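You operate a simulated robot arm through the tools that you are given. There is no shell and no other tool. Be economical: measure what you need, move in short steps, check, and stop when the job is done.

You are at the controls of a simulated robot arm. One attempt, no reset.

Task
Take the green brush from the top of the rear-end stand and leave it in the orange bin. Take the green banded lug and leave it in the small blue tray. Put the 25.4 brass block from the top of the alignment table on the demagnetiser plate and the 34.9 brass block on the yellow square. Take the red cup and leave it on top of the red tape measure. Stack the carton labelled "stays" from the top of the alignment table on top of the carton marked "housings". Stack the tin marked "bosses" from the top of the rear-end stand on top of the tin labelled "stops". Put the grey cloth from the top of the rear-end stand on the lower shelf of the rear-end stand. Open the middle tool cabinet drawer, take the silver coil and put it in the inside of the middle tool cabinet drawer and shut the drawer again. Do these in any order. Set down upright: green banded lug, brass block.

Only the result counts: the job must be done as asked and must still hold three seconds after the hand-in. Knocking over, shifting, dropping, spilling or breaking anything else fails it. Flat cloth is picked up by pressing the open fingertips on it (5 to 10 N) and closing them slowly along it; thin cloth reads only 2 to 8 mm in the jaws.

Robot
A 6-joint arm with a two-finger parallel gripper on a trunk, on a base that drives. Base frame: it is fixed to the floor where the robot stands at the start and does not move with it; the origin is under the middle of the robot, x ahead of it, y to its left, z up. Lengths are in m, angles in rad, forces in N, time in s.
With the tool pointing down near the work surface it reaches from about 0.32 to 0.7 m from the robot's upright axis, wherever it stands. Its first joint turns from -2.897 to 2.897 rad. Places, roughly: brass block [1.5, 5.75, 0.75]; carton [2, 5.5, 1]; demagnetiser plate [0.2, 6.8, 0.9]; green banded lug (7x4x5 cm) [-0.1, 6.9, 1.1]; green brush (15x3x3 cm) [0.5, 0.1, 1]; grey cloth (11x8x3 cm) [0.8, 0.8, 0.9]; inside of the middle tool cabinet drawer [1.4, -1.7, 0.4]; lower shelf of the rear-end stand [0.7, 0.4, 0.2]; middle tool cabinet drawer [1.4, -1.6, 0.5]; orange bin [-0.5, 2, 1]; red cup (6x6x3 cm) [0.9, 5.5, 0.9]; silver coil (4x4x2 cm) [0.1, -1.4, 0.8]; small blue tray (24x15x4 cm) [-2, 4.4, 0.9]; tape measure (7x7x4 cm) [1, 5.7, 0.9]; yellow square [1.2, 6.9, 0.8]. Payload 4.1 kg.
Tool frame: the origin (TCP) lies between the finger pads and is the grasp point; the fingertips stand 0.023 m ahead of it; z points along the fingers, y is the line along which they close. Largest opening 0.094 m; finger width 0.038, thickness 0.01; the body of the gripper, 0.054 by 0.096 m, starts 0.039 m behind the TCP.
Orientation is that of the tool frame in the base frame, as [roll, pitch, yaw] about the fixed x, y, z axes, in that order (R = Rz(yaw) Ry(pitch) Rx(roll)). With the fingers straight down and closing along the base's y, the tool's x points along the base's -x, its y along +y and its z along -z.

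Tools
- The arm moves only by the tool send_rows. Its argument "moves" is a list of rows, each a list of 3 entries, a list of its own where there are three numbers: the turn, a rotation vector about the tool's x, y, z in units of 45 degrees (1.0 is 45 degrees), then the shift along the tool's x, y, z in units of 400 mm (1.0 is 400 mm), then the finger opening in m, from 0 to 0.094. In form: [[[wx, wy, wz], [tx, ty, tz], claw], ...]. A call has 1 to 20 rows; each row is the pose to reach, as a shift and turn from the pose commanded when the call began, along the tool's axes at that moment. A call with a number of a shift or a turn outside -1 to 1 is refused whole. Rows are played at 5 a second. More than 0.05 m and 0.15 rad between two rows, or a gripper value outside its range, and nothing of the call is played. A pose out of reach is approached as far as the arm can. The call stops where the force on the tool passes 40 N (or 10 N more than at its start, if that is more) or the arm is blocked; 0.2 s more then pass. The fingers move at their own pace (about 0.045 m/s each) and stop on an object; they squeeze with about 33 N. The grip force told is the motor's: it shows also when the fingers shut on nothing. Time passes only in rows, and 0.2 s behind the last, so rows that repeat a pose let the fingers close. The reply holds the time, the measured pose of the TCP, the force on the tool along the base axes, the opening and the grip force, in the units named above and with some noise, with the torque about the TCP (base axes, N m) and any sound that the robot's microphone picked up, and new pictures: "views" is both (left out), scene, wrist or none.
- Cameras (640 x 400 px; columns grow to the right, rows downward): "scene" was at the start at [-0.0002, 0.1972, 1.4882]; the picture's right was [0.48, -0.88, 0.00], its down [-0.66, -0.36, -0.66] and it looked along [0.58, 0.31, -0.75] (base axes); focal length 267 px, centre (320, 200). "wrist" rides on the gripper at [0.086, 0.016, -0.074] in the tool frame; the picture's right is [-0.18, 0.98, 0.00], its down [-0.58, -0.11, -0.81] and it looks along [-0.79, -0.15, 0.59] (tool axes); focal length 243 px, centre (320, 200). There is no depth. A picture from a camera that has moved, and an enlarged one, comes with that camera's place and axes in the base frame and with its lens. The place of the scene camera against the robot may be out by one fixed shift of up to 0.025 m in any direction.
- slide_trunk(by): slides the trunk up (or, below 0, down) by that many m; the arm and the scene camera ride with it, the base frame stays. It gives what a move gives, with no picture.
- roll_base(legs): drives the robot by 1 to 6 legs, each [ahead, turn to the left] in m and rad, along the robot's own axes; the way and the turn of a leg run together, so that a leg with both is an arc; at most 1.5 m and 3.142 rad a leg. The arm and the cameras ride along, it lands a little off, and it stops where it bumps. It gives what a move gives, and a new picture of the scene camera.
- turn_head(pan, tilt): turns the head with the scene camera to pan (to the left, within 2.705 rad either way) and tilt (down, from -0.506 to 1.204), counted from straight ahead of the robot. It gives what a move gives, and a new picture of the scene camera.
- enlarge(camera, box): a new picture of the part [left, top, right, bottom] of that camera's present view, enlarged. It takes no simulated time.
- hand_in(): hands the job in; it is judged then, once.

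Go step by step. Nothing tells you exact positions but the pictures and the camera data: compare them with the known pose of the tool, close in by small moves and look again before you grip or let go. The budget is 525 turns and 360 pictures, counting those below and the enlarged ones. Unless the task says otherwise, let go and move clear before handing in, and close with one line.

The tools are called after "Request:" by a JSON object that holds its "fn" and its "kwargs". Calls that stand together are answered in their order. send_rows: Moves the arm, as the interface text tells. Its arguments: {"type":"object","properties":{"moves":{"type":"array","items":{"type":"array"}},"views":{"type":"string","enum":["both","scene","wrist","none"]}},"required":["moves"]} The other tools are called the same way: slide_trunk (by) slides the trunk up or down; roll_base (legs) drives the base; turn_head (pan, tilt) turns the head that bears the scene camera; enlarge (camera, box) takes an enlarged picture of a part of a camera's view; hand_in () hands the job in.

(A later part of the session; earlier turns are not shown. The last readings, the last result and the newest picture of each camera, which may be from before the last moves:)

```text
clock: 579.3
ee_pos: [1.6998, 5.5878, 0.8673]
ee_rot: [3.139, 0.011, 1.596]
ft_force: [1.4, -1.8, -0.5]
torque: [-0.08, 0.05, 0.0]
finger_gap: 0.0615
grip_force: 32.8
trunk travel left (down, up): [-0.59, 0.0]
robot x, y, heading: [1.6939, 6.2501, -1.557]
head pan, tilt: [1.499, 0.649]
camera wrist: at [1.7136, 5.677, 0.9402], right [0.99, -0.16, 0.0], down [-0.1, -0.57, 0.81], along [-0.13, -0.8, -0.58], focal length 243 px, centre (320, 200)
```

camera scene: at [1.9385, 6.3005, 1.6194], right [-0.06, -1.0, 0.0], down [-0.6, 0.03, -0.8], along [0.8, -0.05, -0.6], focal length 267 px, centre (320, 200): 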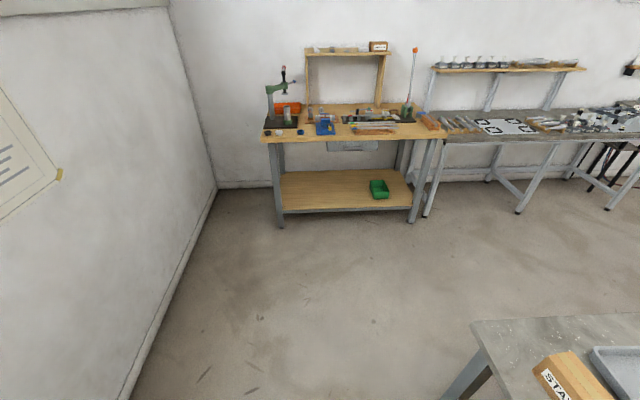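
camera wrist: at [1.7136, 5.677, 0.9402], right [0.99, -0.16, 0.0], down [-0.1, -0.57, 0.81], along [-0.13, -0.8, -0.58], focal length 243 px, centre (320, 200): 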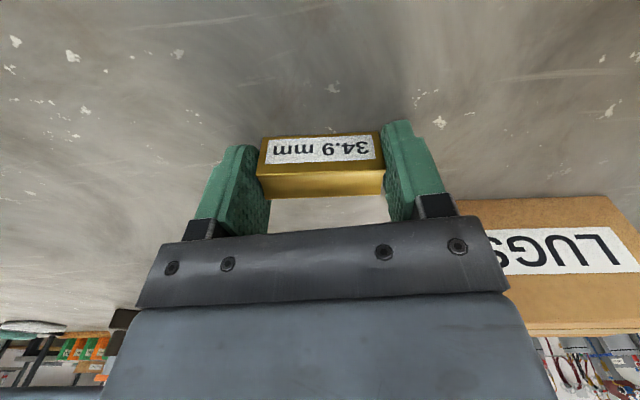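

Gripped the 34.9 block. I lift, retract, and swing round to the bench for the yellow square.

Request:
{"fn": "send_rows", "kwargs": {"moves": [[[0, 0, 0], [0, 0, -0.1], 0.045], [[0, 0, 0], [0, 0, -0.2], 0.045], [[0, 0, 0], [0, 0, -0.3], 0.045], [[0, 0, 0], [0, 0, -0.4], 0.045], [[0, 0, 0], [0.1, 0, -0.4], 0.045], [[0, 0, 0], [0.2, 0, -0.4], 0.045], [[0, 0, 0], [0.3, 0, -0.4], 0.045], [[0, 0, 0], [0.4, 0, -0.4], 0.045]], "views": "none"}}

Request:
{"fn": "roll_base", "kwargs": {"legs": [[0, 1.557], [-0.5, 0]]}}

Request:
{"fn": "turn_head", "kwargs": {"pan": 1.4, "tilt": 0.6}}

```text
clock: 581.1
ee_pos: [1.696, 5.7497, 1.0256]
ee_rot: [3.14, 0.014, 1.598]
ft_force: [-0.6, 0.0, -4.9]
torque: [-0.02, 0.03, 0.02]
finger_gap: 0.0616
grip_force: 33.2
trunk travel left (down, up): [-0.59, 0.0]
robot x, y, heading: [1.6963, 6.2501, -1.557]
head pan, tilt: [1.499, 0.649]
```

```text
clock: 587.8
ee_pos: [1.6905, 6.2434, 1.0239]
ee_rot: [3.139, 0.009, -3.124]
ft_force: [-0.3, 0.2, -2.9]
torque: [0.01, 0.02, 0.06]
finger_gap: 0.0615
grip_force: 33.0
trunk travel left (down, up): [-0.59, 0.0]
robot x, y, heading: [1.1913, 6.2466, 0.007]
head pan, tilt: [1.499, 0.649]
camera scene: at [1.1264, 6.4928, 1.6194], right [1.0, -0.07, 0.0], down [-0.04, -0.6, -0.8], along [0.05, 0.79, -0.6], focal length 267 px, centre (320, 200)
```

scene: 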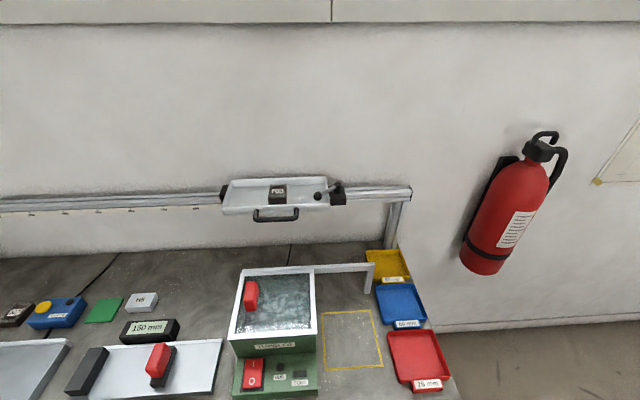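

```text
clock: 588.5
ee_pos: [1.6915, 6.2435, 1.0232]
ee_rot: [3.14, 0.011, -3.124]
ft_force: [-0.2, 0.2, -2.5]
torque: [0.02, -0.01, -0.01]
finger_gap: 0.0616
grip_force: 33.0
trunk travel left (down, up): [-0.59, 0.0]
robot x, y, heading: [1.1906, 6.2475, 0.006]
head pan, tilt: [1.4, 0.6]
camera scene: at [1.1356, 6.4934, 1.6237], right [0.99, -0.16, 0.0], down [-0.09, -0.56, -0.82], along [0.14, 0.81, -0.57], focal length 267 px, centre (320, 200)
```

scene: 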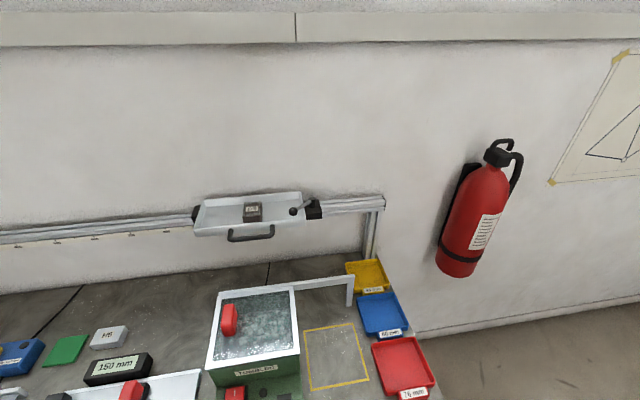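

The yellow square is centred at about (1.24, 6.85). I turn to it and position the block above.

Request:
{"fn": "roll_base", "kwargs": {"legs": [[0, 1.565]]}}

Request:
{"fn": "send_rows", "kwargs": {"moves": [[[0, 0, 0], [-0.08, -0.05, 0], 0.045], [[0, 0, 0], [-0.16, -0.1, 0.03], 0.045], [[0, 0, 0], [-0.24, -0.125, 0.1], 0.045], [[0, 0, 0], [-0.24, -0.125, 0.18], 0.045]], "views": "wrist"}}

```text
clock: 592.7
ee_pos: [1.2018, 6.7468, 1.0246]
ee_rot: [3.139, 0.011, -1.567]
ft_force: [0.0, -0.4, -3.0]
torque: [0.01, 0.0, -0.02]
finger_gap: 0.0615
grip_force: 33.4
trunk travel left (down, up): [-0.59, 0.0]
robot x, y, heading: [1.1924, 6.2447, 1.566]
head pan, tilt: [1.4, 0.6]
camera scene: at [0.9277, 6.1975, 1.6237], right [0.18, 0.98, 0.0], down [0.56, -0.1, -0.82], along [-0.81, 0.15, -0.57], focal length 267 px, centre (320, 200)
```

scene: 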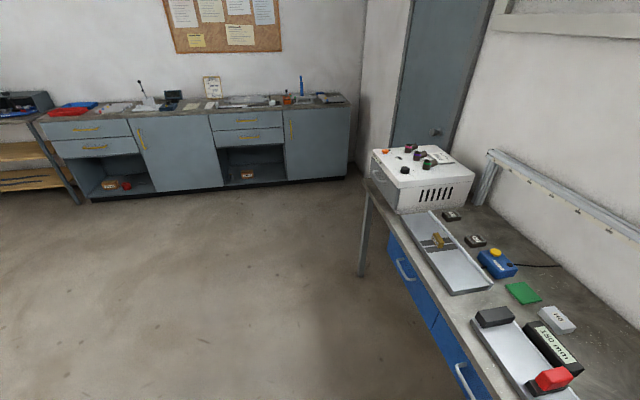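

```text
clock: 593.7
ee_pos: [1.2513, 6.8448, 0.9525]
ee_rot: [3.138, 0.012, -1.57]
ft_force: [0.0, 0.2, -2.3]
torque: [-0.02, 0.04, -0.04]
finger_gap: 0.0613
grip_force: 32.4
trunk travel left (down, up): [-0.59, 0.0]
robot x, y, heading: [1.1895, 6.2485, 1.563]
head pan, tilt: [1.4, 0.6]
camera wrist: at [1.2351, 6.7589, 1.0257], right [-0.98, 0.18, 0.0], down [0.11, 0.57, 0.81], along [0.15, 0.8, -0.58], focal length 243 px, centre (320, 200)
```

wrist: 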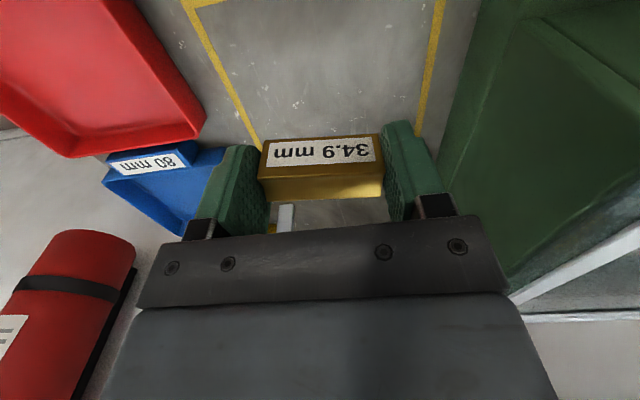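

Request:
{"fn": "send_rows", "kwargs": {"moves": [[[0, 0, 0], [-0.03, 0, 0.08], 0.045], [[0, 0, 0], [-0.03, 0, 0.16], 0.045], [[0, 0, 0], [-0.03, 0, 0.19], 0.045], [[0, 0, 0], [-0.03, 0, 0.205], 0.045], [[0, 0, 0], [-0.03, 0, 0.22], 0.045], [[0, 0, 0], [-0.03, 0, 0.235], 0.045]], "views": "wrist"}}

```text
clock: 595.1
ee_pos: [1.2513, 6.8571, 0.863]
ee_rot: [3.142, 0.019, -1.568]
ft_force: [0.0, -1.1, 27.6]
torque: [-0.62, -0.68, -0.16]
finger_gap: 0.0608
grip_force: 26.2
trunk travel left (down, up): [-0.59, 0.0]
robot x, y, heading: [1.189, 6.2473, 1.56]
head pan, tilt: [1.4, 0.6]
camera wrist: at [1.2352, 6.7708, 0.9357], right [-0.98, 0.18, 0.0], down [0.11, 0.57, 0.82], along [0.15, 0.8, -0.58], focal length 243 px, centre (320, 200)
```

wrist: 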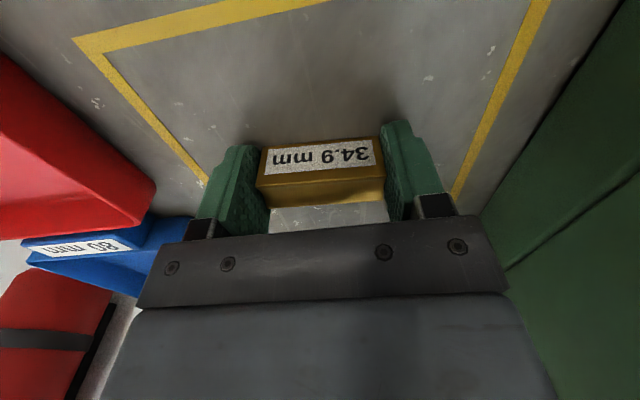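

Block is down inside the yellow square. I release and lift.

Request:
{"fn": "send_rows", "kwargs": {"moves": [[[0, 0, 0], [0, 0, -0.004], 0.065], [[0, 0, 0], [0, 0, -0.004], 0.08], [[0, 0, 0], [0, 0, -0.004], 0.08], [[0, 0, 0], [0, 0, -0.1], 0.08], [[0, 0, 0], [0, 0, -0.2], 0.08], [[0, 0, 0], [0, 0, -0.3], 0.08], [[0, 0, 0], [0.1, 0, -0.35], 0.08], [[0, 0, 0], [0.2, 0, -0.35], 0.08], [[0, 0, 0], [0.26, 0, -0.35], 0.08]], "views": "wrist"}}

```text
clock: 597.1
ee_pos: [1.251, 6.7501, 0.9968]
ee_rot: [3.14, 0.013, -1.568]
ft_force: [0.9, -0.2, 0.6]
torque: [-0.02, 0.03, 0.03]
finger_gap: 0.0803
grip_force: 0.1
trunk travel left (down, up): [-0.59, 0.0]
robot x, y, heading: [1.1927, 6.2466, 1.565]
head pan, tilt: [1.4, 0.6]
camera wrist: at [1.2355, 6.664, 1.071], right [-0.98, 0.18, 0.0], down [0.11, 0.57, 0.81], along [0.15, 0.8, -0.58], focal length 243 px, centre (320, 200)
```

wrist: 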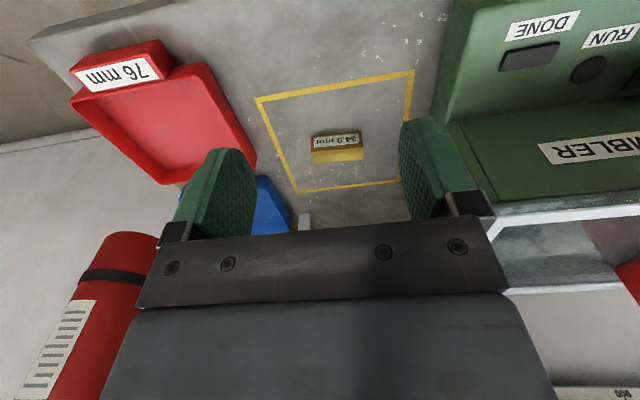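

The 34.9 block is centred in the yellow square. Now the STAYS carton: I drive to the east end of the aisle and face the table.

Request:
{"fn": "roll_base", "kwargs": {"legs": [[0, -1.565], [0.85, 0], [0, -1.571]]}}

Request:
{"fn": "send_rows", "kwargs": {"moves": [[[0, 0, 0], [0, 0, 0], 0.09]], "views": "wrist"}}

```text
clock: 609.3
ee_pos: [1.9863, 5.7384, 0.9989]
ee_rot: [3.139, 0.01, 1.572]
ft_force: [-0.7, 0.3, 0.2]
torque: [0.03, 0.0, 0.01]
finger_gap: 0.0798
grip_force: 0.1
trunk travel left (down, up): [-0.59, 0.0]
robot x, y, heading: [2.0427, 6.24, -1.574]
head pan, tilt: [1.4, 0.6]
camera scene: at [2.2914, 6.2781, 1.6237], right [-0.18, -0.98, 0.0], down [-0.56, 0.1, -0.83], along [0.81, -0.15, -0.56], focal length 267 px, centre (320, 200)
```

scene: 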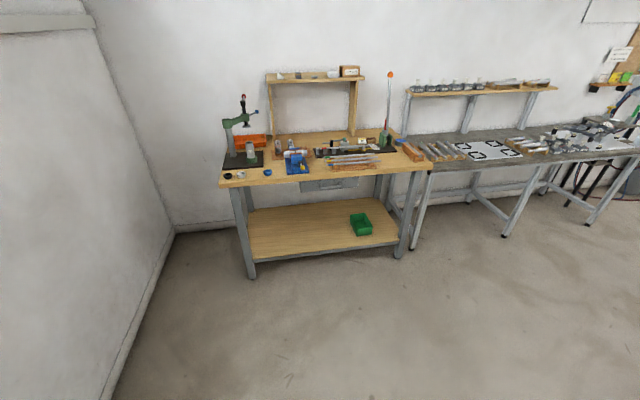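

```text
clock: 609.7
ee_pos: [1.9858, 5.7366, 0.9985]
ee_rot: [3.14, 0.012, 1.576]
ft_force: [0.6, -0.3, 0.1]
torque: [0.01, 0.0, 0.02]
finger_gap: 0.09
grip_force: 0.0
trunk travel left (down, up): [-0.59, 0.0]
robot x, y, heading: [2.0482, 6.244, -1.577]
head pan, tilt: [1.4, 0.6]
camera wrist: at [2.0015, 5.8265, 1.0709], right [0.98, -0.18, 0.0], down [-0.11, -0.57, 0.81], along [-0.14, -0.8, -0.58], focal length 243 px, centre (320, 200)
```

wrist: 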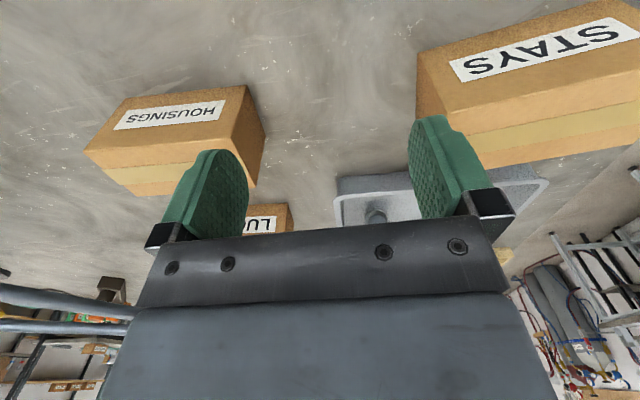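

Request:
{"fn": "send_rows", "kwargs": {"moves": [[[0, 0, 0], [0, 0.12, -0.04], 0.09], [[0, 0, 0], [0, 0.24, -0.06], 0.09], [[0, 0, 0], [0, 0.35, -0.06], 0.09]], "views": "wrist"}}

```text
refused: row 1 steps farther than a row can; nothing moved
```

Request:
{"fn": "send_rows", "kwargs": {"moves": [[[0, 0, 0], [0, 0.1, -0.04], 0.09], [[0, 0, 0], [0, 0.22, -0.06], 0.09], [[0, 0, 0], [0, 0.33, -0.06], 0.09]], "views": "wrist"}}

```text
clock: 610.5
ee_pos: [2.1208, 5.7407, 1.0212]
ee_rot: [3.139, 0.013, 1.575]
ft_force: [0.3, -0.4, 0.2]
torque: [-0.01, -0.01, -0.02]
finger_gap: 0.0899
grip_force: 0.1
trunk travel left (down, up): [-0.59, 0.0]
robot x, y, heading: [2.0444, 6.2441, -1.579]
head pan, tilt: [1.4, 0.6]
camera wrist: at [2.1352, 5.8286, 1.0949], right [0.98, -0.18, 0.0], down [-0.11, -0.57, 0.81], along [-0.14, -0.8, -0.58], focal length 243 px, centre (320, 200)
```

wrist: 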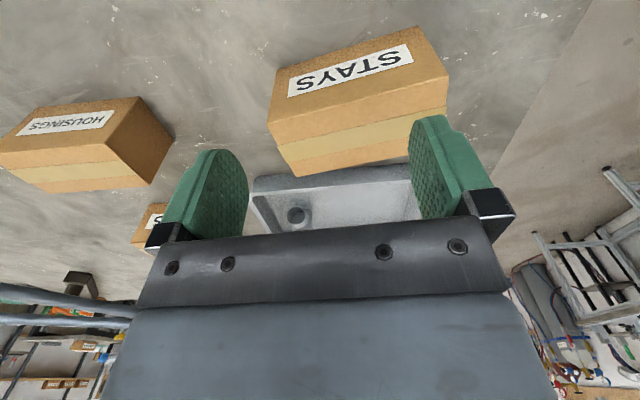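

STAYS measures about 13.6×6.7×8.9 cm, centre (2.137, 5.687); HOUSINGS centre about (1.845, 5.683), same size. I spin the hand to close across the short side.

Request:
{"fn": "send_rows", "kwargs": {"moves": [[[0, 0, 0.17], [0, 0, 0], 0.09], [[0, 0, 0.34], [0, 0, 0], 0.09], [[0, 0, 0.51], [0, 0, 0], 0.09], [[0, 0, 0.68], [0, 0, 0], 0.09], [[0, 0, 0.85], [0, 0, 0], 0.09], [[0, 0, 1], [0, 0, 0], 0.09]], "views": "none"}}

Request:
{"fn": "send_rows", "kwargs": {"moves": [[[0, 0, 0.17], [0, 0, 0], 0.09], [[0, 0, 0.34], [0, 0, 0], 0.09], [[0, 0, 0.51], [0, 0, 0], 0.09], [[0, 0, 0.68], [0, 0, 0], 0.09], [[0, 0, 0.85], [0, 0, 0], 0.09], [[0, 0, 0.89], [0, 0, 0], 0.09]], "views": "wrist"}}

```text
clock: 611.9
ee_pos: [2.1181, 5.7378, 1.0223]
ee_rot: [3.13, 0.008, 0.787]
ft_force: [-0.2, 0.7, 0.4]
torque: [0.02, 0.0, -0.03]
finger_gap: 0.0898
grip_force: 0.0
trunk travel left (down, up): [-0.59, 0.0]
robot x, y, heading: [2.0454, 6.2406, -1.579]
head pan, tilt: [1.4, 0.6]
```

```text
clock: 613.3
ee_pos: [2.1182, 5.7391, 1.0223]
ee_rot: [3.13, -0.002, 0.088]
ft_force: [0.0, 0.5, -0.5]
torque: [-0.01, -0.02, 0.0]
finger_gap: 0.0899
grip_force: 0.0
trunk travel left (down, up): [-0.59, 0.0]
robot x, y, heading: [2.0484, 6.2405, -1.578]
head pan, tilt: [1.4, 0.6]
camera wrist: at [2.2051, 5.7321, 1.0963], right [-0.1, -1.0, 0.01], down [-0.59, 0.07, 0.8], along [-0.8, 0.07, -0.59], focal length 243 px, centre (320, 200)
```

wrist: 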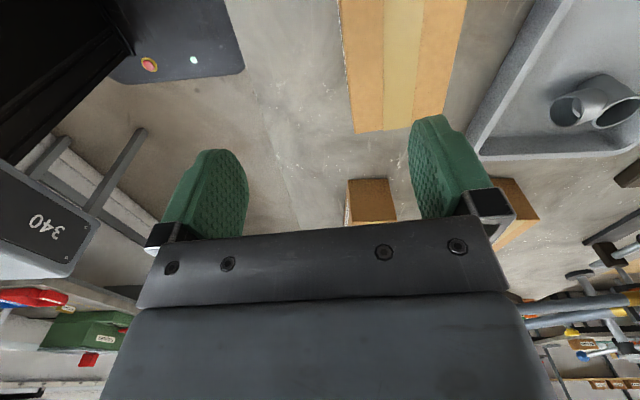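

Request:
{"fn": "send_rows", "kwargs": {"moves": [[[0, 0, 0], [0.02, 0.07, 0], 0.094], [[0, 0, 0], [0.043, 0.139, 0], 0.094], [[0, 0, 0], [0.043, 0.139, 0.08], 0.094], [[0, 0, 0], [0.043, 0.139, 0.14], 0.094]], "views": "wrist"}}

```text
clock: 614.3
ee_pos: [2.1407, 5.6836, 0.9674]
ee_rot: [3.129, -0.002, 0.09]
ft_force: [0.1, -0.8, 0.9]
torque: [0.0, 0.01, 0.0]
finger_gap: 0.094
grip_force: 0.1
trunk travel left (down, up): [-0.59, 0.0]
robot x, y, heading: [2.0461, 6.2421, -1.577]
head pan, tilt: [1.4, 0.6]
camera wrist: at [2.2278, 5.6777, 1.0413], right [-0.1, -1.0, 0.01], down [-0.59, 0.07, 0.8], along [-0.8, 0.07, -0.59], focal length 243 px, centre (320, 200)
```

wrist: 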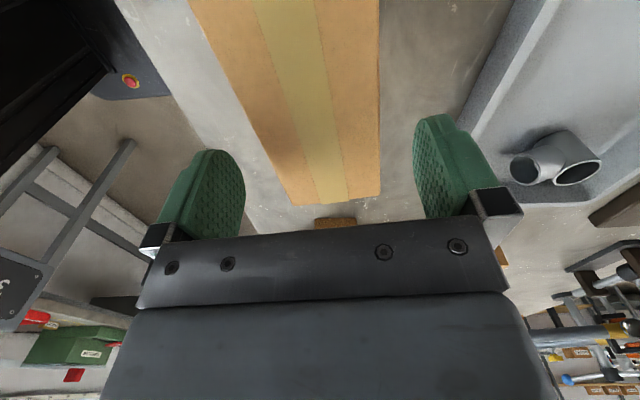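

Request:
{"fn": "send_rows", "kwargs": {"moves": [[[0, 0, 0], [0, 0, 0.06], 0.094], [[0, 0, 0], [0, 0, 0.12], 0.094], [[0, 0, 0], [0, 0, 0.155], 0.094], [[0, 0, 0], [0, 0, 0.155], 0.08], [[0, 0, 0], [0, 0, 0.155], 0.065], [[0, 0, 0], [0, 0, 0.155], 0.05], [[0, 0, 0], [0, 0, 0.155], 0.05]], "views": "none"}}

Request:
{"fn": "send_rows", "kwargs": {"moves": [[[0, 0, 0], [0, 0, -0.1], 0.05], [[0, 0, 0], [0, 0, -0.2], 0.05], [[0, 0, 0], [0, 0, -0.29], 0.05]], "views": "wrist"}}

```text
clock: 615.9
ee_pos: [2.1395, 5.6829, 0.9056]
ee_rot: [3.131, -0.001, 0.089]
ft_force: [-1.3, 4.5, 0.6]
torque: [0.71, -0.02, 0.06]
finger_gap: 0.07
grip_force: 32.9
trunk travel left (down, up): [-0.59, 0.0]
robot x, y, heading: [2.0452, 6.2411, -1.575]
head pan, tilt: [1.4, 0.6]
```

```text
clock: 616.7
ee_pos: [2.1416, 5.6837, 1.0213]
ee_rot: [3.132, 0.0, 0.091]
ft_force: [0.1, 0.6, -12.7]
torque: [-0.03, 0.03, -0.01]
finger_gap: 0.0698
grip_force: 33.4
trunk travel left (down, up): [-0.59, 0.0]
robot x, y, heading: [2.0451, 6.2411, -1.581]
head pan, tilt: [1.4, 0.6]
camera wrist: at [2.2286, 5.6776, 1.0953], right [-0.09, -1.0, 0.01], down [-0.59, 0.06, 0.8], along [-0.8, 0.07, -0.59], focal length 243 px, centre (320, 200)
```

wrist: 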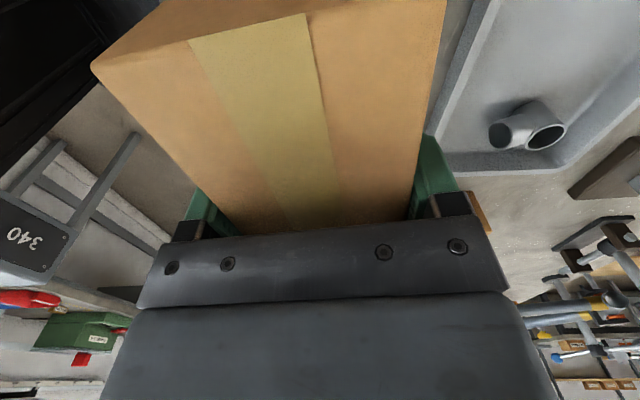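

Lifted (about 1.3 kg). I carry it over HOUSINGS, turning slightly to match its orientation.

Request:
{"fn": "send_rows", "kwargs": {"moves": [[[0, 0, 0], [-0.11, -0.01, 0], 0.05], [[0, 0, 0], [-0.22, -0.02, 0], 0.05], [[0, 0, 0.05], [-0.33, -0.03, 0], 0.05], [[0, 0, 0.1], [-0.44, -0.04, 0], 0.05], [[0, 0, 0.15], [-0.55, -0.05, 0], 0.05], [[0, 0, 0.2], [-0.65, -0.06, 0], 0.05], [[0, 0, 0.2], [-0.735, -0.066, 0], 0.05]], "views": "wrist"}}

Request:
{"fn": "turn_head", "kwargs": {"pan": 0.0, "tilt": 0.75}}

```text
clock: 618.3
ee_pos: [1.8437, 5.6853, 1.0193]
ee_rot: [3.129, -0.004, -0.068]
ft_force: [-0.1, -0.5, -13.1]
torque: [0.02, 0.01, 0.02]
finger_gap: 0.07
grip_force: 32.5
trunk travel left (down, up): [-0.59, 0.0]
robot x, y, heading: [2.051, 6.2455, -1.577]
head pan, tilt: [1.4, 0.6]
camera wrist: at [1.928, 5.665, 1.0941], right [-0.25, -0.97, 0.01], down [-0.58, 0.16, 0.8], along [-0.78, 0.2, -0.6], focal length 243 px, centre (320, 200)
```

wrist: 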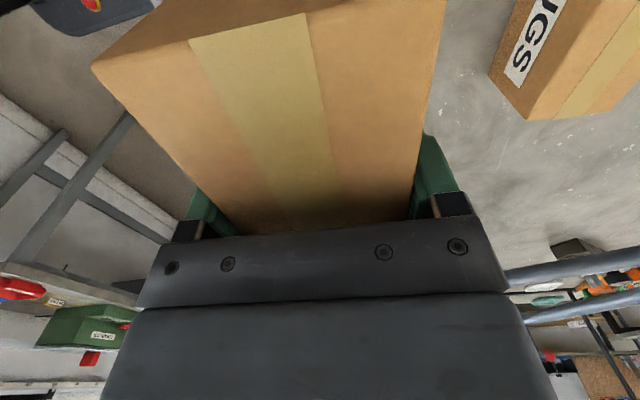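

```text
clock: 619.8
ee_pos: [1.8448, 5.6835, 1.0207]
ee_rot: [3.131, -0.003, -0.065]
ft_force: [0.0, 0.0, -13.6]
torque: [-0.01, 0.03, -0.01]
finger_gap: 0.0701
grip_force: 33.3
trunk travel left (down, up): [-0.59, 0.0]
robot x, y, heading: [2.0437, 6.2414, -1.576]
head pan, tilt: [0.0, 0.75]
camera scene: at [2.2035, 6.2097, 1.6108], right [-1.0, 0.01, 0.0], down [0.0, 0.68, -0.73], along [0.0, -0.73, -0.68], focal length 267 px, centre (320, 200)
```

scene: 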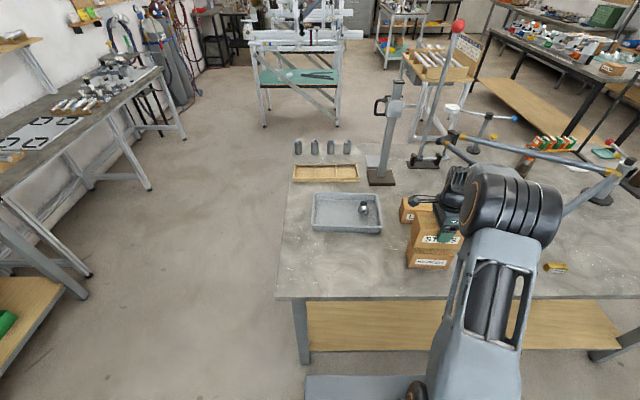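

Request:
{"fn": "enlarge", "kwargs": {"camera": "scene", "box": [370, 180, 498, 280]}}

```text
4.00 times, centred on (434, 230) of scene
camera zoom: at [2.2035, 6.2097, 1.6108], right [-1.0, 0.01, 0.0], down [0.0, 0.68, -0.73], along [0.0, -0.73, -0.68], focal length 1068 px, centre (-136, 80)
```

zoom: 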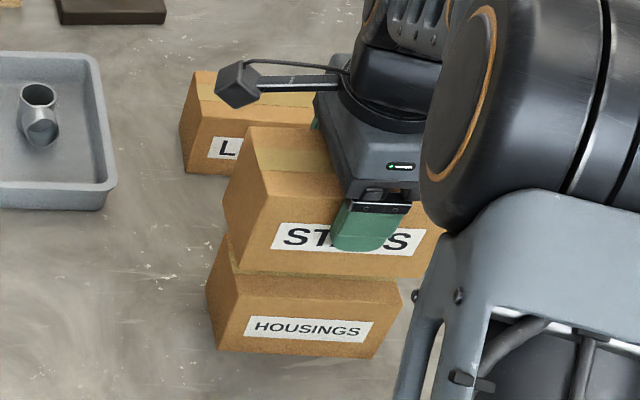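

Nearly aligned. I shift 5 mm and lower onto HOUSINGS.

Request:
{"fn": "send_rows", "kwargs": {"moves": [[[0, 0, 0], [0.013, 0, 0.02], 0.05], [[0, 0, 0], [0.013, 0, 0.04], 0.05], [[0, 0, 0], [0.013, 0, 0.053], 0.05], [[0, 0, 0], [0.013, 0, 0.063], 0.05], [[0, 0, 0], [0.013, 0, 0.073], 0.05], [[0, 0, 0], [0.013, 0, 0.083], 0.05]], "views": "none"}}

Request:
{"fn": "enlarge", "kwargs": {"camera": "scene", "box": [370, 180, 498, 280]}}

```text
clock: 621.2
ee_pos: [1.848, 5.6829, 0.9871]
ee_rot: [3.127, -0.003, -0.067]
ft_force: [-0.9, -0.3, -13.3]
torque: [0.01, 0.01, 0.0]
finger_gap: 0.0701
grip_force: 32.3
trunk travel left (down, up): [-0.59, 0.0]
robot x, y, heading: [2.048, 6.2396, -1.581]
head pan, tilt: [0.0, 0.75]
```

```text
4.00 times, centred on (434, 230) of scene
camera zoom: at [2.2034, 6.2096, 1.6108], right [-1.0, 0.01, 0.0], down [0.01, 0.68, -0.73], along [-0.01, -0.73, -0.68], focal length 1068 px, centre (-136, 80)
```

zoom: 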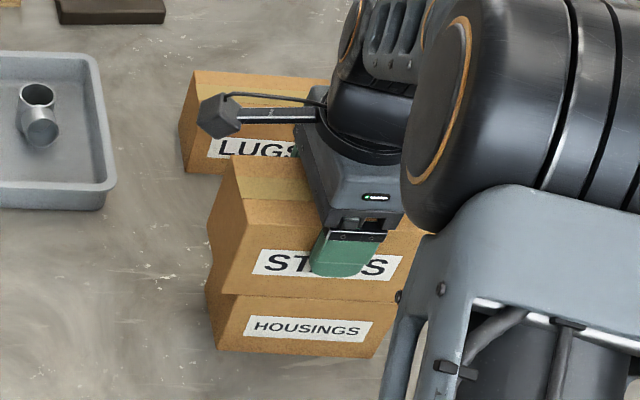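

Request:
{"fn": "send_rows", "kwargs": {"moves": [[[0, 0, 0], [0, 0, 0.008], 0.05], [[0, 0, 0], [0, 0, 0.016], 0.05], [[0, 0, 0], [0, 0, 0.024], 0.05], [[0, 0, 0], [0, 0, 0.032], 0.05]], "views": "none"}}

```text
clock: 622.2
ee_pos: [1.8494, 5.6844, 0.977]
ee_rot: [3.12, -0.002, -0.065]
ft_force: [-2.0, -4.2, 25.7]
torque: [1.09, -0.02, 0.03]
finger_gap: 0.0697
grip_force: 33.2
trunk travel left (down, up): [-0.59, 0.0]
robot x, y, heading: [2.0473, 6.2413, -1.578]
head pan, tilt: [0.0, 0.75]
```

Contact. I back the load off slightly, release, and lift clear.

Request:
{"fn": "send_rows", "kwargs": {"moves": [[[0, 0, 0], [0, 0, -0.006], 0.05], [[0, 0, 0], [0, 0, -0.006], 0.08], [[0, 0, 0], [0, 0, -0.006], 0.094], [[0, 0, 0], [0, 0, -0.006], 0.094], [[0, 0, 0], [0, 0, -0.06], 0.094], [[0, 0, 0], [0, 0, -0.12], 0.094], [[0, 0, 0], [0, 0, -0.19], 0.094]], "views": "scene"}}

Request:
{"fn": "enlarge", "kwargs": {"camera": "scene", "box": [370, 180, 498, 280]}}

```text
clock: 623.8
ee_pos: [1.8509, 5.6844, 1.0513]
ee_rot: [3.13, -0.002, -0.068]
ft_force: [-0.5, 0.2, 0.7]
torque: [0.0, 0.01, 0.02]
finger_gap: 0.0938
grip_force: 0.1
trunk travel left (down, up): [-0.59, 0.0]
robot x, y, heading: [2.0494, 6.244, -1.577]
head pan, tilt: [0.0, 0.75]
camera scene: at [2.204, 6.2111, 1.6108], right [-1.0, 0.01, 0.0], down [0.01, 0.68, -0.73], along [-0.01, -0.73, -0.68], focal length 267 px, centre (320, 200)
```

scene: 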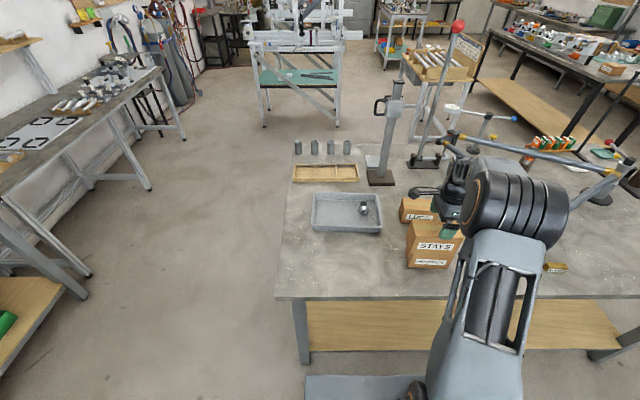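

```text
4.00 times, centred on (434, 230) of scene
camera zoom: at [2.204, 6.2111, 1.6108], right [-1.0, 0.01, 0.0], down [0.01, 0.68, -0.73], along [-0.01, -0.73, -0.68], focal length 1068 px, centre (-136, 80)
```

zoom: 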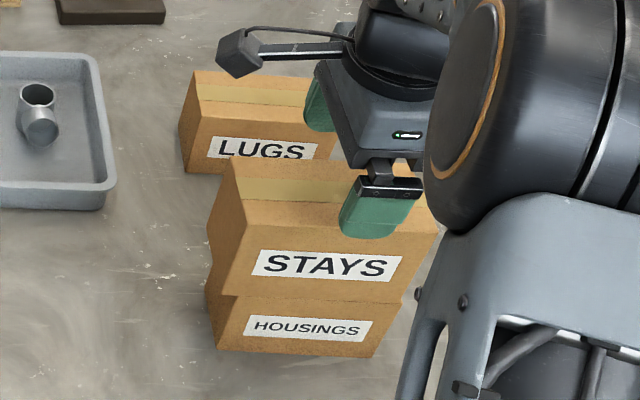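

Stacked neatly. I retreat, restore the hand, and go for the green-banded lug on the parts dryer.

Request:
{"fn": "send_rows", "kwargs": {"moves": [[[0, 0, 0], [0, -0.1, -0.01], 0.09], [[0, 0, 0], [0, -0.2, -0.01], 0.09], [[0, 0, 0], [0, -0.3, 0], 0.09], [[0, 0, 0], [0, -0.4, 0], 0.09]], "views": "none"}}

Request:
{"fn": "send_rows", "kwargs": {"moves": [[[0, 0, -0.17], [0, 0, 0], 0.09], [[0, 0, -0.34], [0, 0, 0], 0.09], [[0, 0, -0.51], [0, 0, 0], 0.09], [[0, 0, -0.68], [0, 0, 0], 0.09], [[0, 0, -0.85], [0, 0, 0], 0.09], [[0, 0, -1], [0, 0, 0], 0.09]], "views": "none"}}

Request:
{"fn": "send_rows", "kwargs": {"moves": [[[0, 0, -0.17], [0, 0, 0], 0.09], [[0, 0, -0.34], [0, 0, 0], 0.09], [[0, 0, -0.51], [0, 0, 0], 0.09], [[0, 0, -0.68], [0, 0, 0], 0.09], [[0, 0, -0.85], [0, 0, 0], 0.09], [[0, 0, -1], [0, 0, 0], 0.09]], "views": "none"}}

```text
clock: 624.8
ee_pos: [1.8593, 5.8449, 1.0484]
ee_rot: [3.128, -0.003, -0.066]
ft_force: [-0.3, 0.5, 0.0]
torque: [-0.01, 0.02, 0.01]
finger_gap: 0.0898
grip_force: 0.0
trunk travel left (down, up): [-0.59, 0.0]
robot x, y, heading: [2.046, 6.2399, -1.578]
head pan, tilt: [0.0, 0.75]
```

```text
clock: 626.2
ee_pos: [1.8613, 5.844, 1.0477]
ee_rot: [3.13, 0.008, 0.721]
ft_force: [-0.2, 0.5, 0.2]
torque: [0.0, 0.02, 0.01]
finger_gap: 0.0901
grip_force: 0.1
trunk travel left (down, up): [-0.59, 0.0]
robot x, y, heading: [2.0462, 6.2442, -1.576]
head pan, tilt: [0.0, 0.75]
```

```text
clock: 627.6
ee_pos: [1.8597, 5.844, 1.0496]
ee_rot: [3.136, 0.011, 1.506]
ft_force: [0.6, -0.9, 0.4]
torque: [0.01, 0.03, -0.04]
finger_gap: 0.0902
grip_force: 0.1
trunk travel left (down, up): [-0.59, 0.0]
robot x, y, heading: [2.0439, 6.242, -1.575]
head pan, tilt: [0.0, 0.75]
```

Request:
{"fn": "roll_base", "kwargs": {"legs": [[0, 1.575], [-1.5, 0], [-0.64, 0], [0, 1.571]]}}

Request:
{"fn": "turn_head", "kwargs": {"pan": -0.1, "tilt": 0.6}}

Request:
{"fn": "enlarge", "kwargs": {"camera": "scene", "box": [160, 150, 480, 350]}}

```text
clock: 645.9
ee_pos: [0.0784, 6.6617, 1.0496]
ee_rot: [3.139, 0.013, -1.633]
ft_force: [0.2, -0.1, -0.6]
torque: [0.01, -0.03, 0.04]
finger_gap: 0.0899
grip_force: 0.0
trunk travel left (down, up): [-0.59, 0.0]
robot x, y, heading: [-0.0985, 6.2642, 1.568]
head pan, tilt: [0.0, 0.75]
camera scene: at [-0.2799, 6.2796, 1.6108], right [1.0, 0.0, 0.0], down [0.0, -0.68, -0.73], along [0.0, 0.73, -0.68], focal length 267 px, centre (320, 200)
```

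scene: 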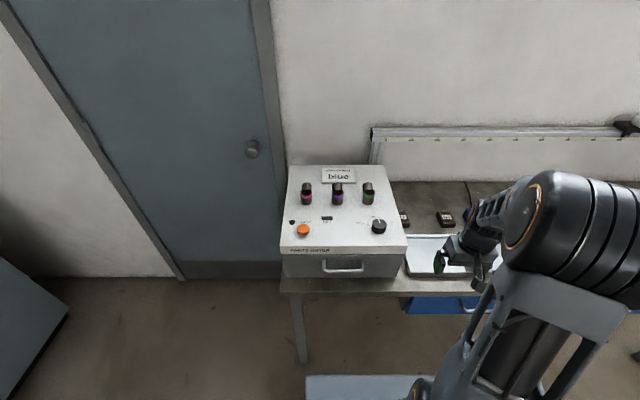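

```text
clock: 646.6
ee_pos: [0.0791, 6.6621, 1.0488]
ee_rot: [3.138, 0.013, -1.634]
ft_force: [0.0, -0.5, 0.3]
torque: [0.0, 0.0, 0.0]
finger_gap: 0.0898
grip_force: 0.0
trunk travel left (down, up): [-0.59, 0.0]
robot x, y, heading: [-0.1055, 6.267, 1.569]
head pan, tilt: [-0.099, 0.6]
camera scene: at [-0.271, 6.2846, 1.6236], right [0.99, -0.1, 0.0], down [-0.06, -0.56, -0.82], along [0.08, 0.82, -0.57], focal length 267 px, centre (320, 200)
```

scene: 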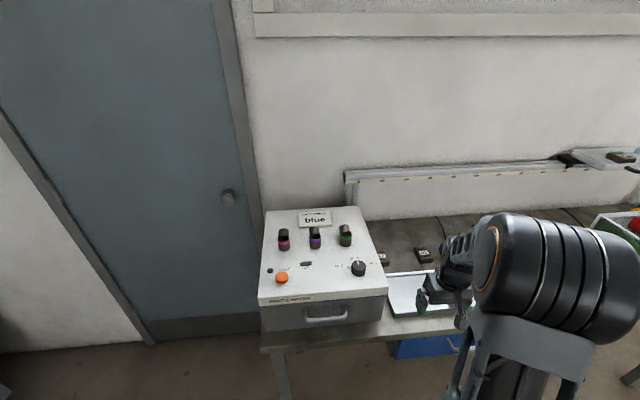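

```text
2.00 times, centred on (320, 250) of scene
camera zoom: at [-0.271, 6.2846, 1.6236], right [0.99, -0.1, 0.0], down [-0.06, -0.56, -0.82], along [0.08, 0.82, -0.57], focal length 534 px, centre (320, 100)
```

zoom: 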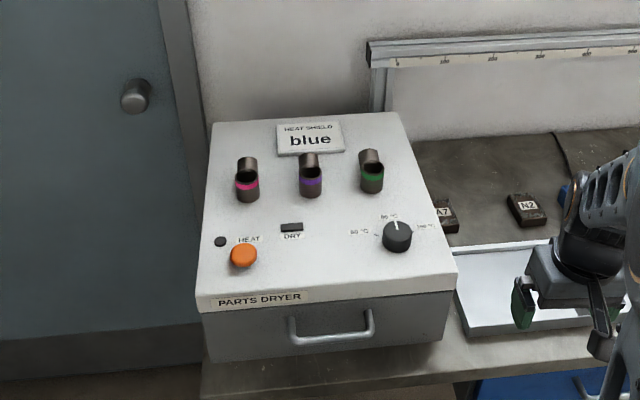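

The green-banded lug stands at about (-0.13, 6.91), dryer top z≈1.0. I bring the hand in front of it and raise.

Request:
{"fn": "send_rows", "kwargs": {"moves": [[[0, 0, 0], [0.006, 0.1, -0.02], 0.08], [[0, 0, 0], [0.012, 0.2, -0.04], 0.08], [[0, 0, 0], [0.018, 0.3, -0.06], 0.08], [[0, 0, 0], [0.024, 0.4, -0.08], 0.08], [[0, 0, 0.08], [0.03, 0.514, -0.09], 0.08]], "views": "wrist"}}

```text
clock: 647.8
ee_pos: [-0.1263, 6.6626, 1.0844]
ee_rot: [3.138, 0.013, -1.697]
ft_force: [-0.3, 1.0, -0.2]
torque: [0.0, 0.0, -0.01]
finger_gap: 0.0798
grip_force: 0.0
trunk travel left (down, up): [-0.59, 0.0]
robot x, y, heading: [-0.1022, 6.2653, 1.571]
head pan, tilt: [-0.099, 0.6]
camera wrist: at [-0.1537, 6.5787, 1.1573], right [-0.95, 0.31, 0.01], down [0.18, 0.55, 0.81], along [0.25, 0.77, -0.58], focal length 243 px, centre (320, 200)
```

wrist: 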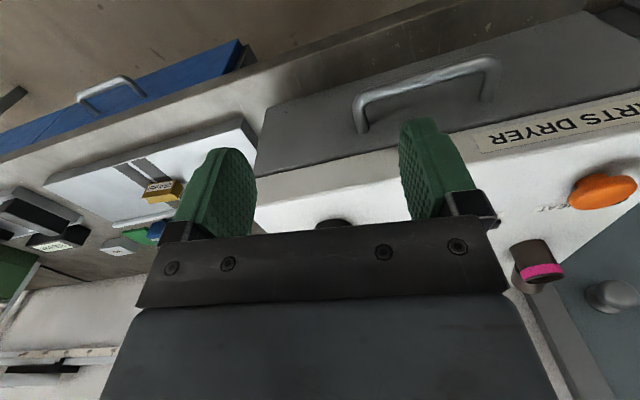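

Request:
{"fn": "send_rows", "kwargs": {"moves": [[[0, 0, -0.16], [-0.08, 0, 0], 0.08], [[0, 0, -0.16], [-0.18, 0, 0], 0.08], [[0, 0, -0.16], [-0.28, 0, 0], 0.08]], "views": "both"}}

```text
clock: 648.6
ee_pos: [-0.1118, 6.7726, 1.0855]
ee_rot: [3.14, 0.013, -1.571]
ft_force: [0.1, -0.1, 0.7]
torque: [-0.05, -0.02, 0.0]
finger_gap: 0.0801
grip_force: 0.0
trunk travel left (down, up): [-0.59, 0.0]
robot x, y, heading: [-0.104, 6.2629, 1.566]
head pan, tilt: [-0.099, 0.6]
camera scene: at [-0.2709, 6.2853, 1.6237], right [0.99, -0.1, 0.0], down [-0.06, -0.56, -0.82], along [0.09, 0.82, -0.57], focal length 267 px, centre (320, 200)
camera wrist: at [-0.1276, 6.6872, 1.1584], right [-0.98, 0.18, 0.0], down [0.11, 0.57, 0.81], along [0.15, 0.8, -0.58], focal length 243 px, centre (320, 200)
```

scene: 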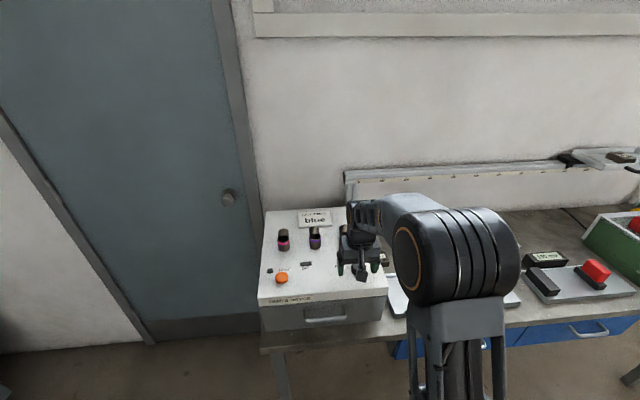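
wrist: 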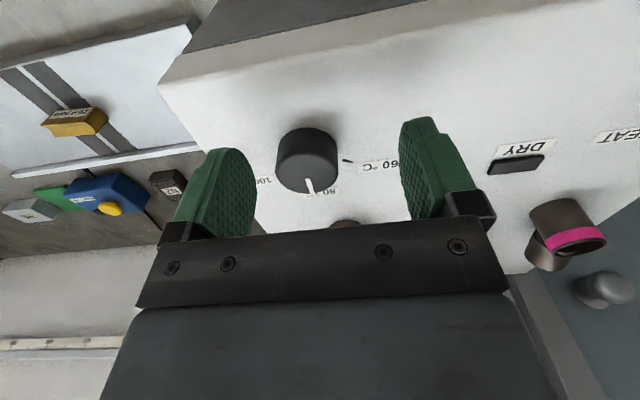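

Request:
{"fn": "send_rows", "kwargs": {"moves": [[[0, 0, 0], [-0.1, 0, 0], 0.08], [[0, 0, 0], [-0.18, 0, 0], 0.08]], "views": "wrist"}}

```text
clock: 649.2
ee_pos: [-0.1118, 6.8459, 1.0865]
ee_rot: [3.14, 0.014, -1.57]
ft_force: [-0.1, -0.1, -0.5]
torque: [0.0, -0.03, 0.02]
finger_gap: 0.0798
grip_force: 0.0
trunk travel left (down, up): [-0.59, 0.0]
robot x, y, heading: [-0.1031, 6.264, 1.565]
head pan, tilt: [-0.099, 0.6]
camera wrist: at [-0.1278, 6.7594, 1.1595], right [-0.98, 0.18, 0.0], down [0.11, 0.57, 0.81], along [0.15, 0.8, -0.58], focal length 243 px, centre (320, 200)
```

wrist: 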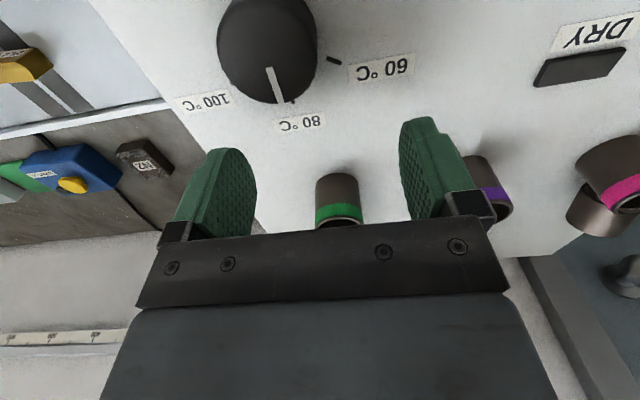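

The lug tube is at about (-0.111, 6.945), near the reach limit, so I tilt the tool ~18° forward as I extend.

Request:
{"fn": "send_rows", "kwargs": {"moves": [[[0, -0.13, 0], [-0.07, 0, 0], 0.085], [[0, -0.26, 0], [-0.14, 0, 0], 0.085], [[0, -0.4, 0], [-0.2, 0, 0], 0.085]], "views": "wrist"}}

```text
clock: 650.0
ee_pos: [-0.1126, 6.9252, 1.0887]
ee_rot: [3.14, 0.329, -1.572]
ft_force: [0.2, -0.3, 0.1]
torque: [0.0, 0.01, 0.0]
finger_gap: 0.0847
grip_force: 0.1
trunk travel left (down, up): [-0.59, 0.0]
robot x, y, heading: [-0.1032, 6.2593, 1.568]
head pan, tilt: [-0.099, 0.6]
camera wrist: at [-0.1286, 6.8213, 1.1303], right [-0.98, 0.17, 0.06], down [0.11, 0.29, 0.95], along [0.15, 0.94, -0.3], focal length 243 px, centre (320, 200)
```

wrist: 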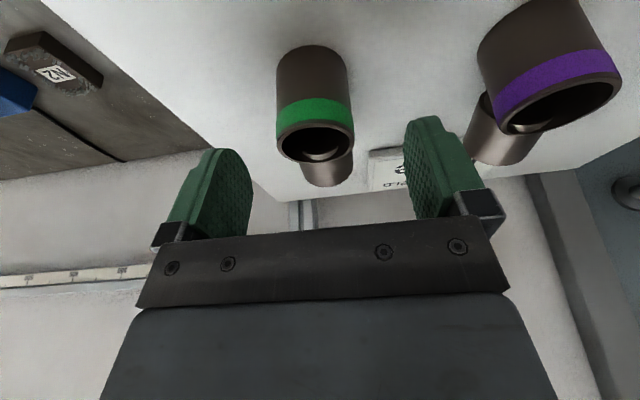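

Request:
{"fn": "send_rows", "kwargs": {"moves": [[[0, 0, 0], [0.01, -0.007, 0.05], 0.064], [[0, 0, 0], [0.019, -0.007, 0.1], 0.064], [[0, 0, 0], [0.019, -0.007, 0.135], 0.064]], "views": "wrist"}}

```text
clock: 650.7
ee_pos: [-0.1092, 6.933, 1.0578]
ee_rot: [3.141, 0.349, -1.572]
ft_force: [-0.5, -8.3, 19.0]
torque: [-0.38, -0.65, -0.47]
finger_gap: 0.0633
grip_force: 0.1
trunk travel left (down, up): [-0.59, 0.0]
robot x, y, heading: [-0.1031, 6.26, 1.566]
head pan, tilt: [-0.099, 0.6]
stopped in row 3: the force on the tool passed its limit (the readings are from after the stop); the commanded pose is now the measured one
camera wrist: at [-0.1262, 6.828, 1.0981], right [-0.98, 0.17, 0.06], down [0.11, 0.27, 0.96], along [0.15, 0.95, -0.28], focal length 243 px, centre (320, 200)
```

wrist: 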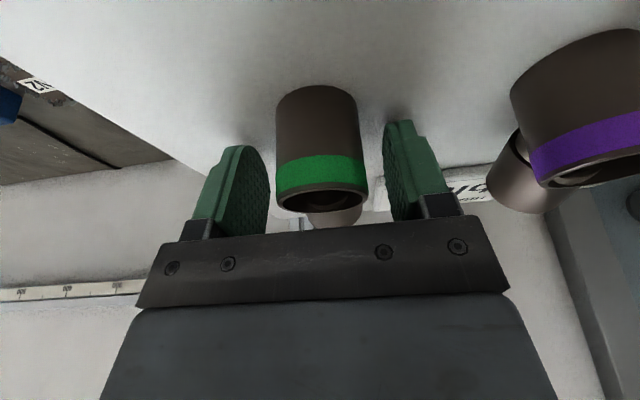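

Fingers are around the lug with tips on the dryer top. I raise 2 mm and close.

Request:
{"fn": "send_rows", "kwargs": {"moves": [[[0, 0, 0], [0, 0, -0.006], 0.055], [[0, 0, 0], [0, 0, -0.006], 0.045], [[0, 0, 0], [0, 0, -0.006], 0.035], [[0, 0, 0], [0, 0, -0.006], 0.025], [[0, 0, 0], [0, 0, -0.006], 0.025]], "views": "none"}}

Request:
{"fn": "send_rows", "kwargs": {"moves": [[[0, 0, 0], [-0.03, 0, -0.09], 0.025], [[0, 0, 0], [-0.05, 0, -0.15], 0.025]], "views": "wrist"}}

```text
clock: 651.9
ee_pos: [-0.1105, 6.9318, 1.0579]
ee_rot: [3.138, 0.348, -1.57]
ft_force: [-0.2, -1.1, 26.5]
torque: [-0.33, -0.52, 0.39]
finger_gap: 0.0359
grip_force: 33.5
trunk travel left (down, up): [-0.59, 0.0]
robot x, y, heading: [-0.1037, 6.2637, 1.565]
head pan, tilt: [-0.099, 0.6]
```

```text
clock: 652.5
ee_pos: [-0.1092, 6.9331, 1.1173]
ee_rot: [3.139, 0.337, -1.573]
ft_force: [-0.5, 0.5, -0.8]
torque: [0.0, 0.0, 0.03]
finger_gap: 0.0359
grip_force: 33.0
trunk travel left (down, up): [-0.59, 0.0]
robot x, y, heading: [-0.1021, 6.2626, 1.569]
head pan, tilt: [-0.099, 0.6]
camera wrist: at [-0.1268, 6.8279, 1.158], right [-0.98, 0.17, 0.06], down [0.11, 0.28, 0.95], along [0.15, 0.94, -0.3], focal length 243 px, centre (320, 200)
```

wrist: 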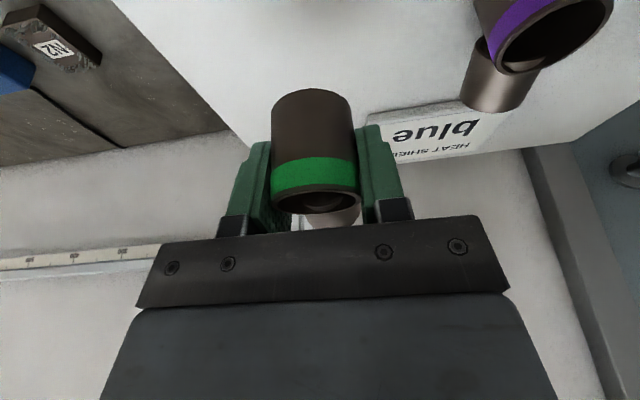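

The lug is held upright (tool tilted 18°). I retract keeping that tilt, then drive to the left-wall counter with the small blue tray.

Request:
{"fn": "send_rows", "kwargs": {"moves": [[[0, 0, 0], [0.1, 0, -0.035], 0.025], [[0, 0, 0], [0.2, 0, -0.07], 0.025], [[0, 0, 0], [0.3, 0, -0.1], 0.025], [[0, 0, 0], [0.4, 0, -0.135], 0.025], [[0, 0, 0], [0.5, 0, -0.17], 0.025], [[0, 0, 0], [0.59, 0, -0.2], 0.025]], "views": "none"}}

Request:
{"fn": "roll_base", "kwargs": {"legs": [[0, 2.571], [1.5, 0], [0.5, 0], [0, -0.998]]}}

Request:
{"fn": "turn_head", "kwargs": {"pan": 0.0, "tilt": 0.5}}

```text
clock: 653.9
ee_pos: [-0.1103, 6.682, 1.1143]
ee_rot: [3.139, 0.344, -1.573]
ft_force: [-0.2, -1.0, -0.6]
torque: [0.05, -0.02, -0.01]
finger_gap: 0.036
grip_force: 32.9
trunk travel left (down, up): [-0.59, 0.0]
robot x, y, heading: [-0.1047, 6.2609, 1.566]
head pan, tilt: [-0.099, 0.6]
```

```text
clock: 672.5
ee_pos: [-1.6041, 4.5567, 1.1147]
ee_rot: [3.14, 0.342, 0.018]
ft_force: [0.4, -0.2, -1.3]
torque: [-0.02, 0.02, 0.01]
finger_gap: 0.0359
grip_force: 33.5
trunk travel left (down, up): [-0.59, 0.0]
robot x, y, heading: [-1.1831, 4.5724, -3.123]
head pan, tilt: [-0.099, 0.6]
camera scene: at [-1.2182, 4.4073, 1.6237], right [0.08, 1.0, 0.0], down [0.56, -0.05, -0.83], along [-0.82, 0.07, -0.56], focal length 267 px, centre (320, 200)
```

scene: 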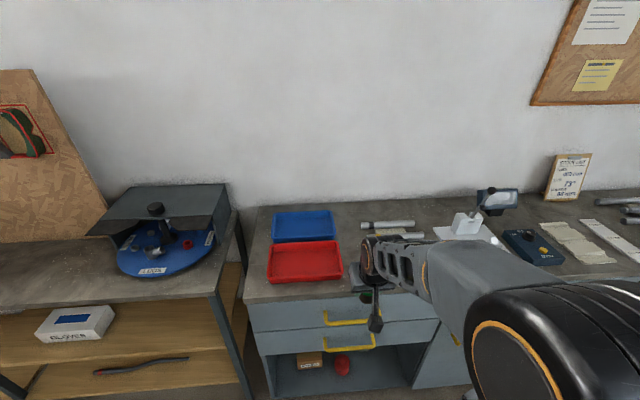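

```text
clock: 673.2
ee_pos: [-1.6058, 4.5573, 1.1144]
ee_rot: [3.14, 0.342, 0.018]
ft_force: [0.5, -0.9, -0.2]
torque: [-0.01, 0.0, -0.03]
finger_gap: 0.0359
grip_force: 33.1
trunk travel left (down, up): [-0.59, 0.0]
robot x, y, heading: [-1.182, 4.5697, -3.121]
head pan, tilt: [0.0, 0.499]
camera scene: at [-1.2211, 4.3984, 1.6327], right [-0.02, 1.0, 0.0], down [0.48, 0.01, -0.88], along [-0.88, -0.01, -0.48], focal length 267 px, centre (320, 200)
```

scene: 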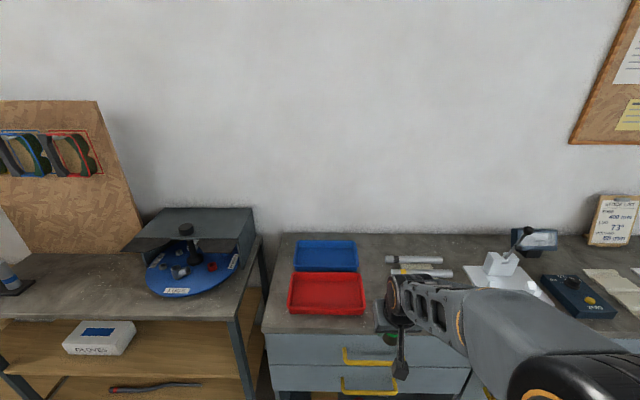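

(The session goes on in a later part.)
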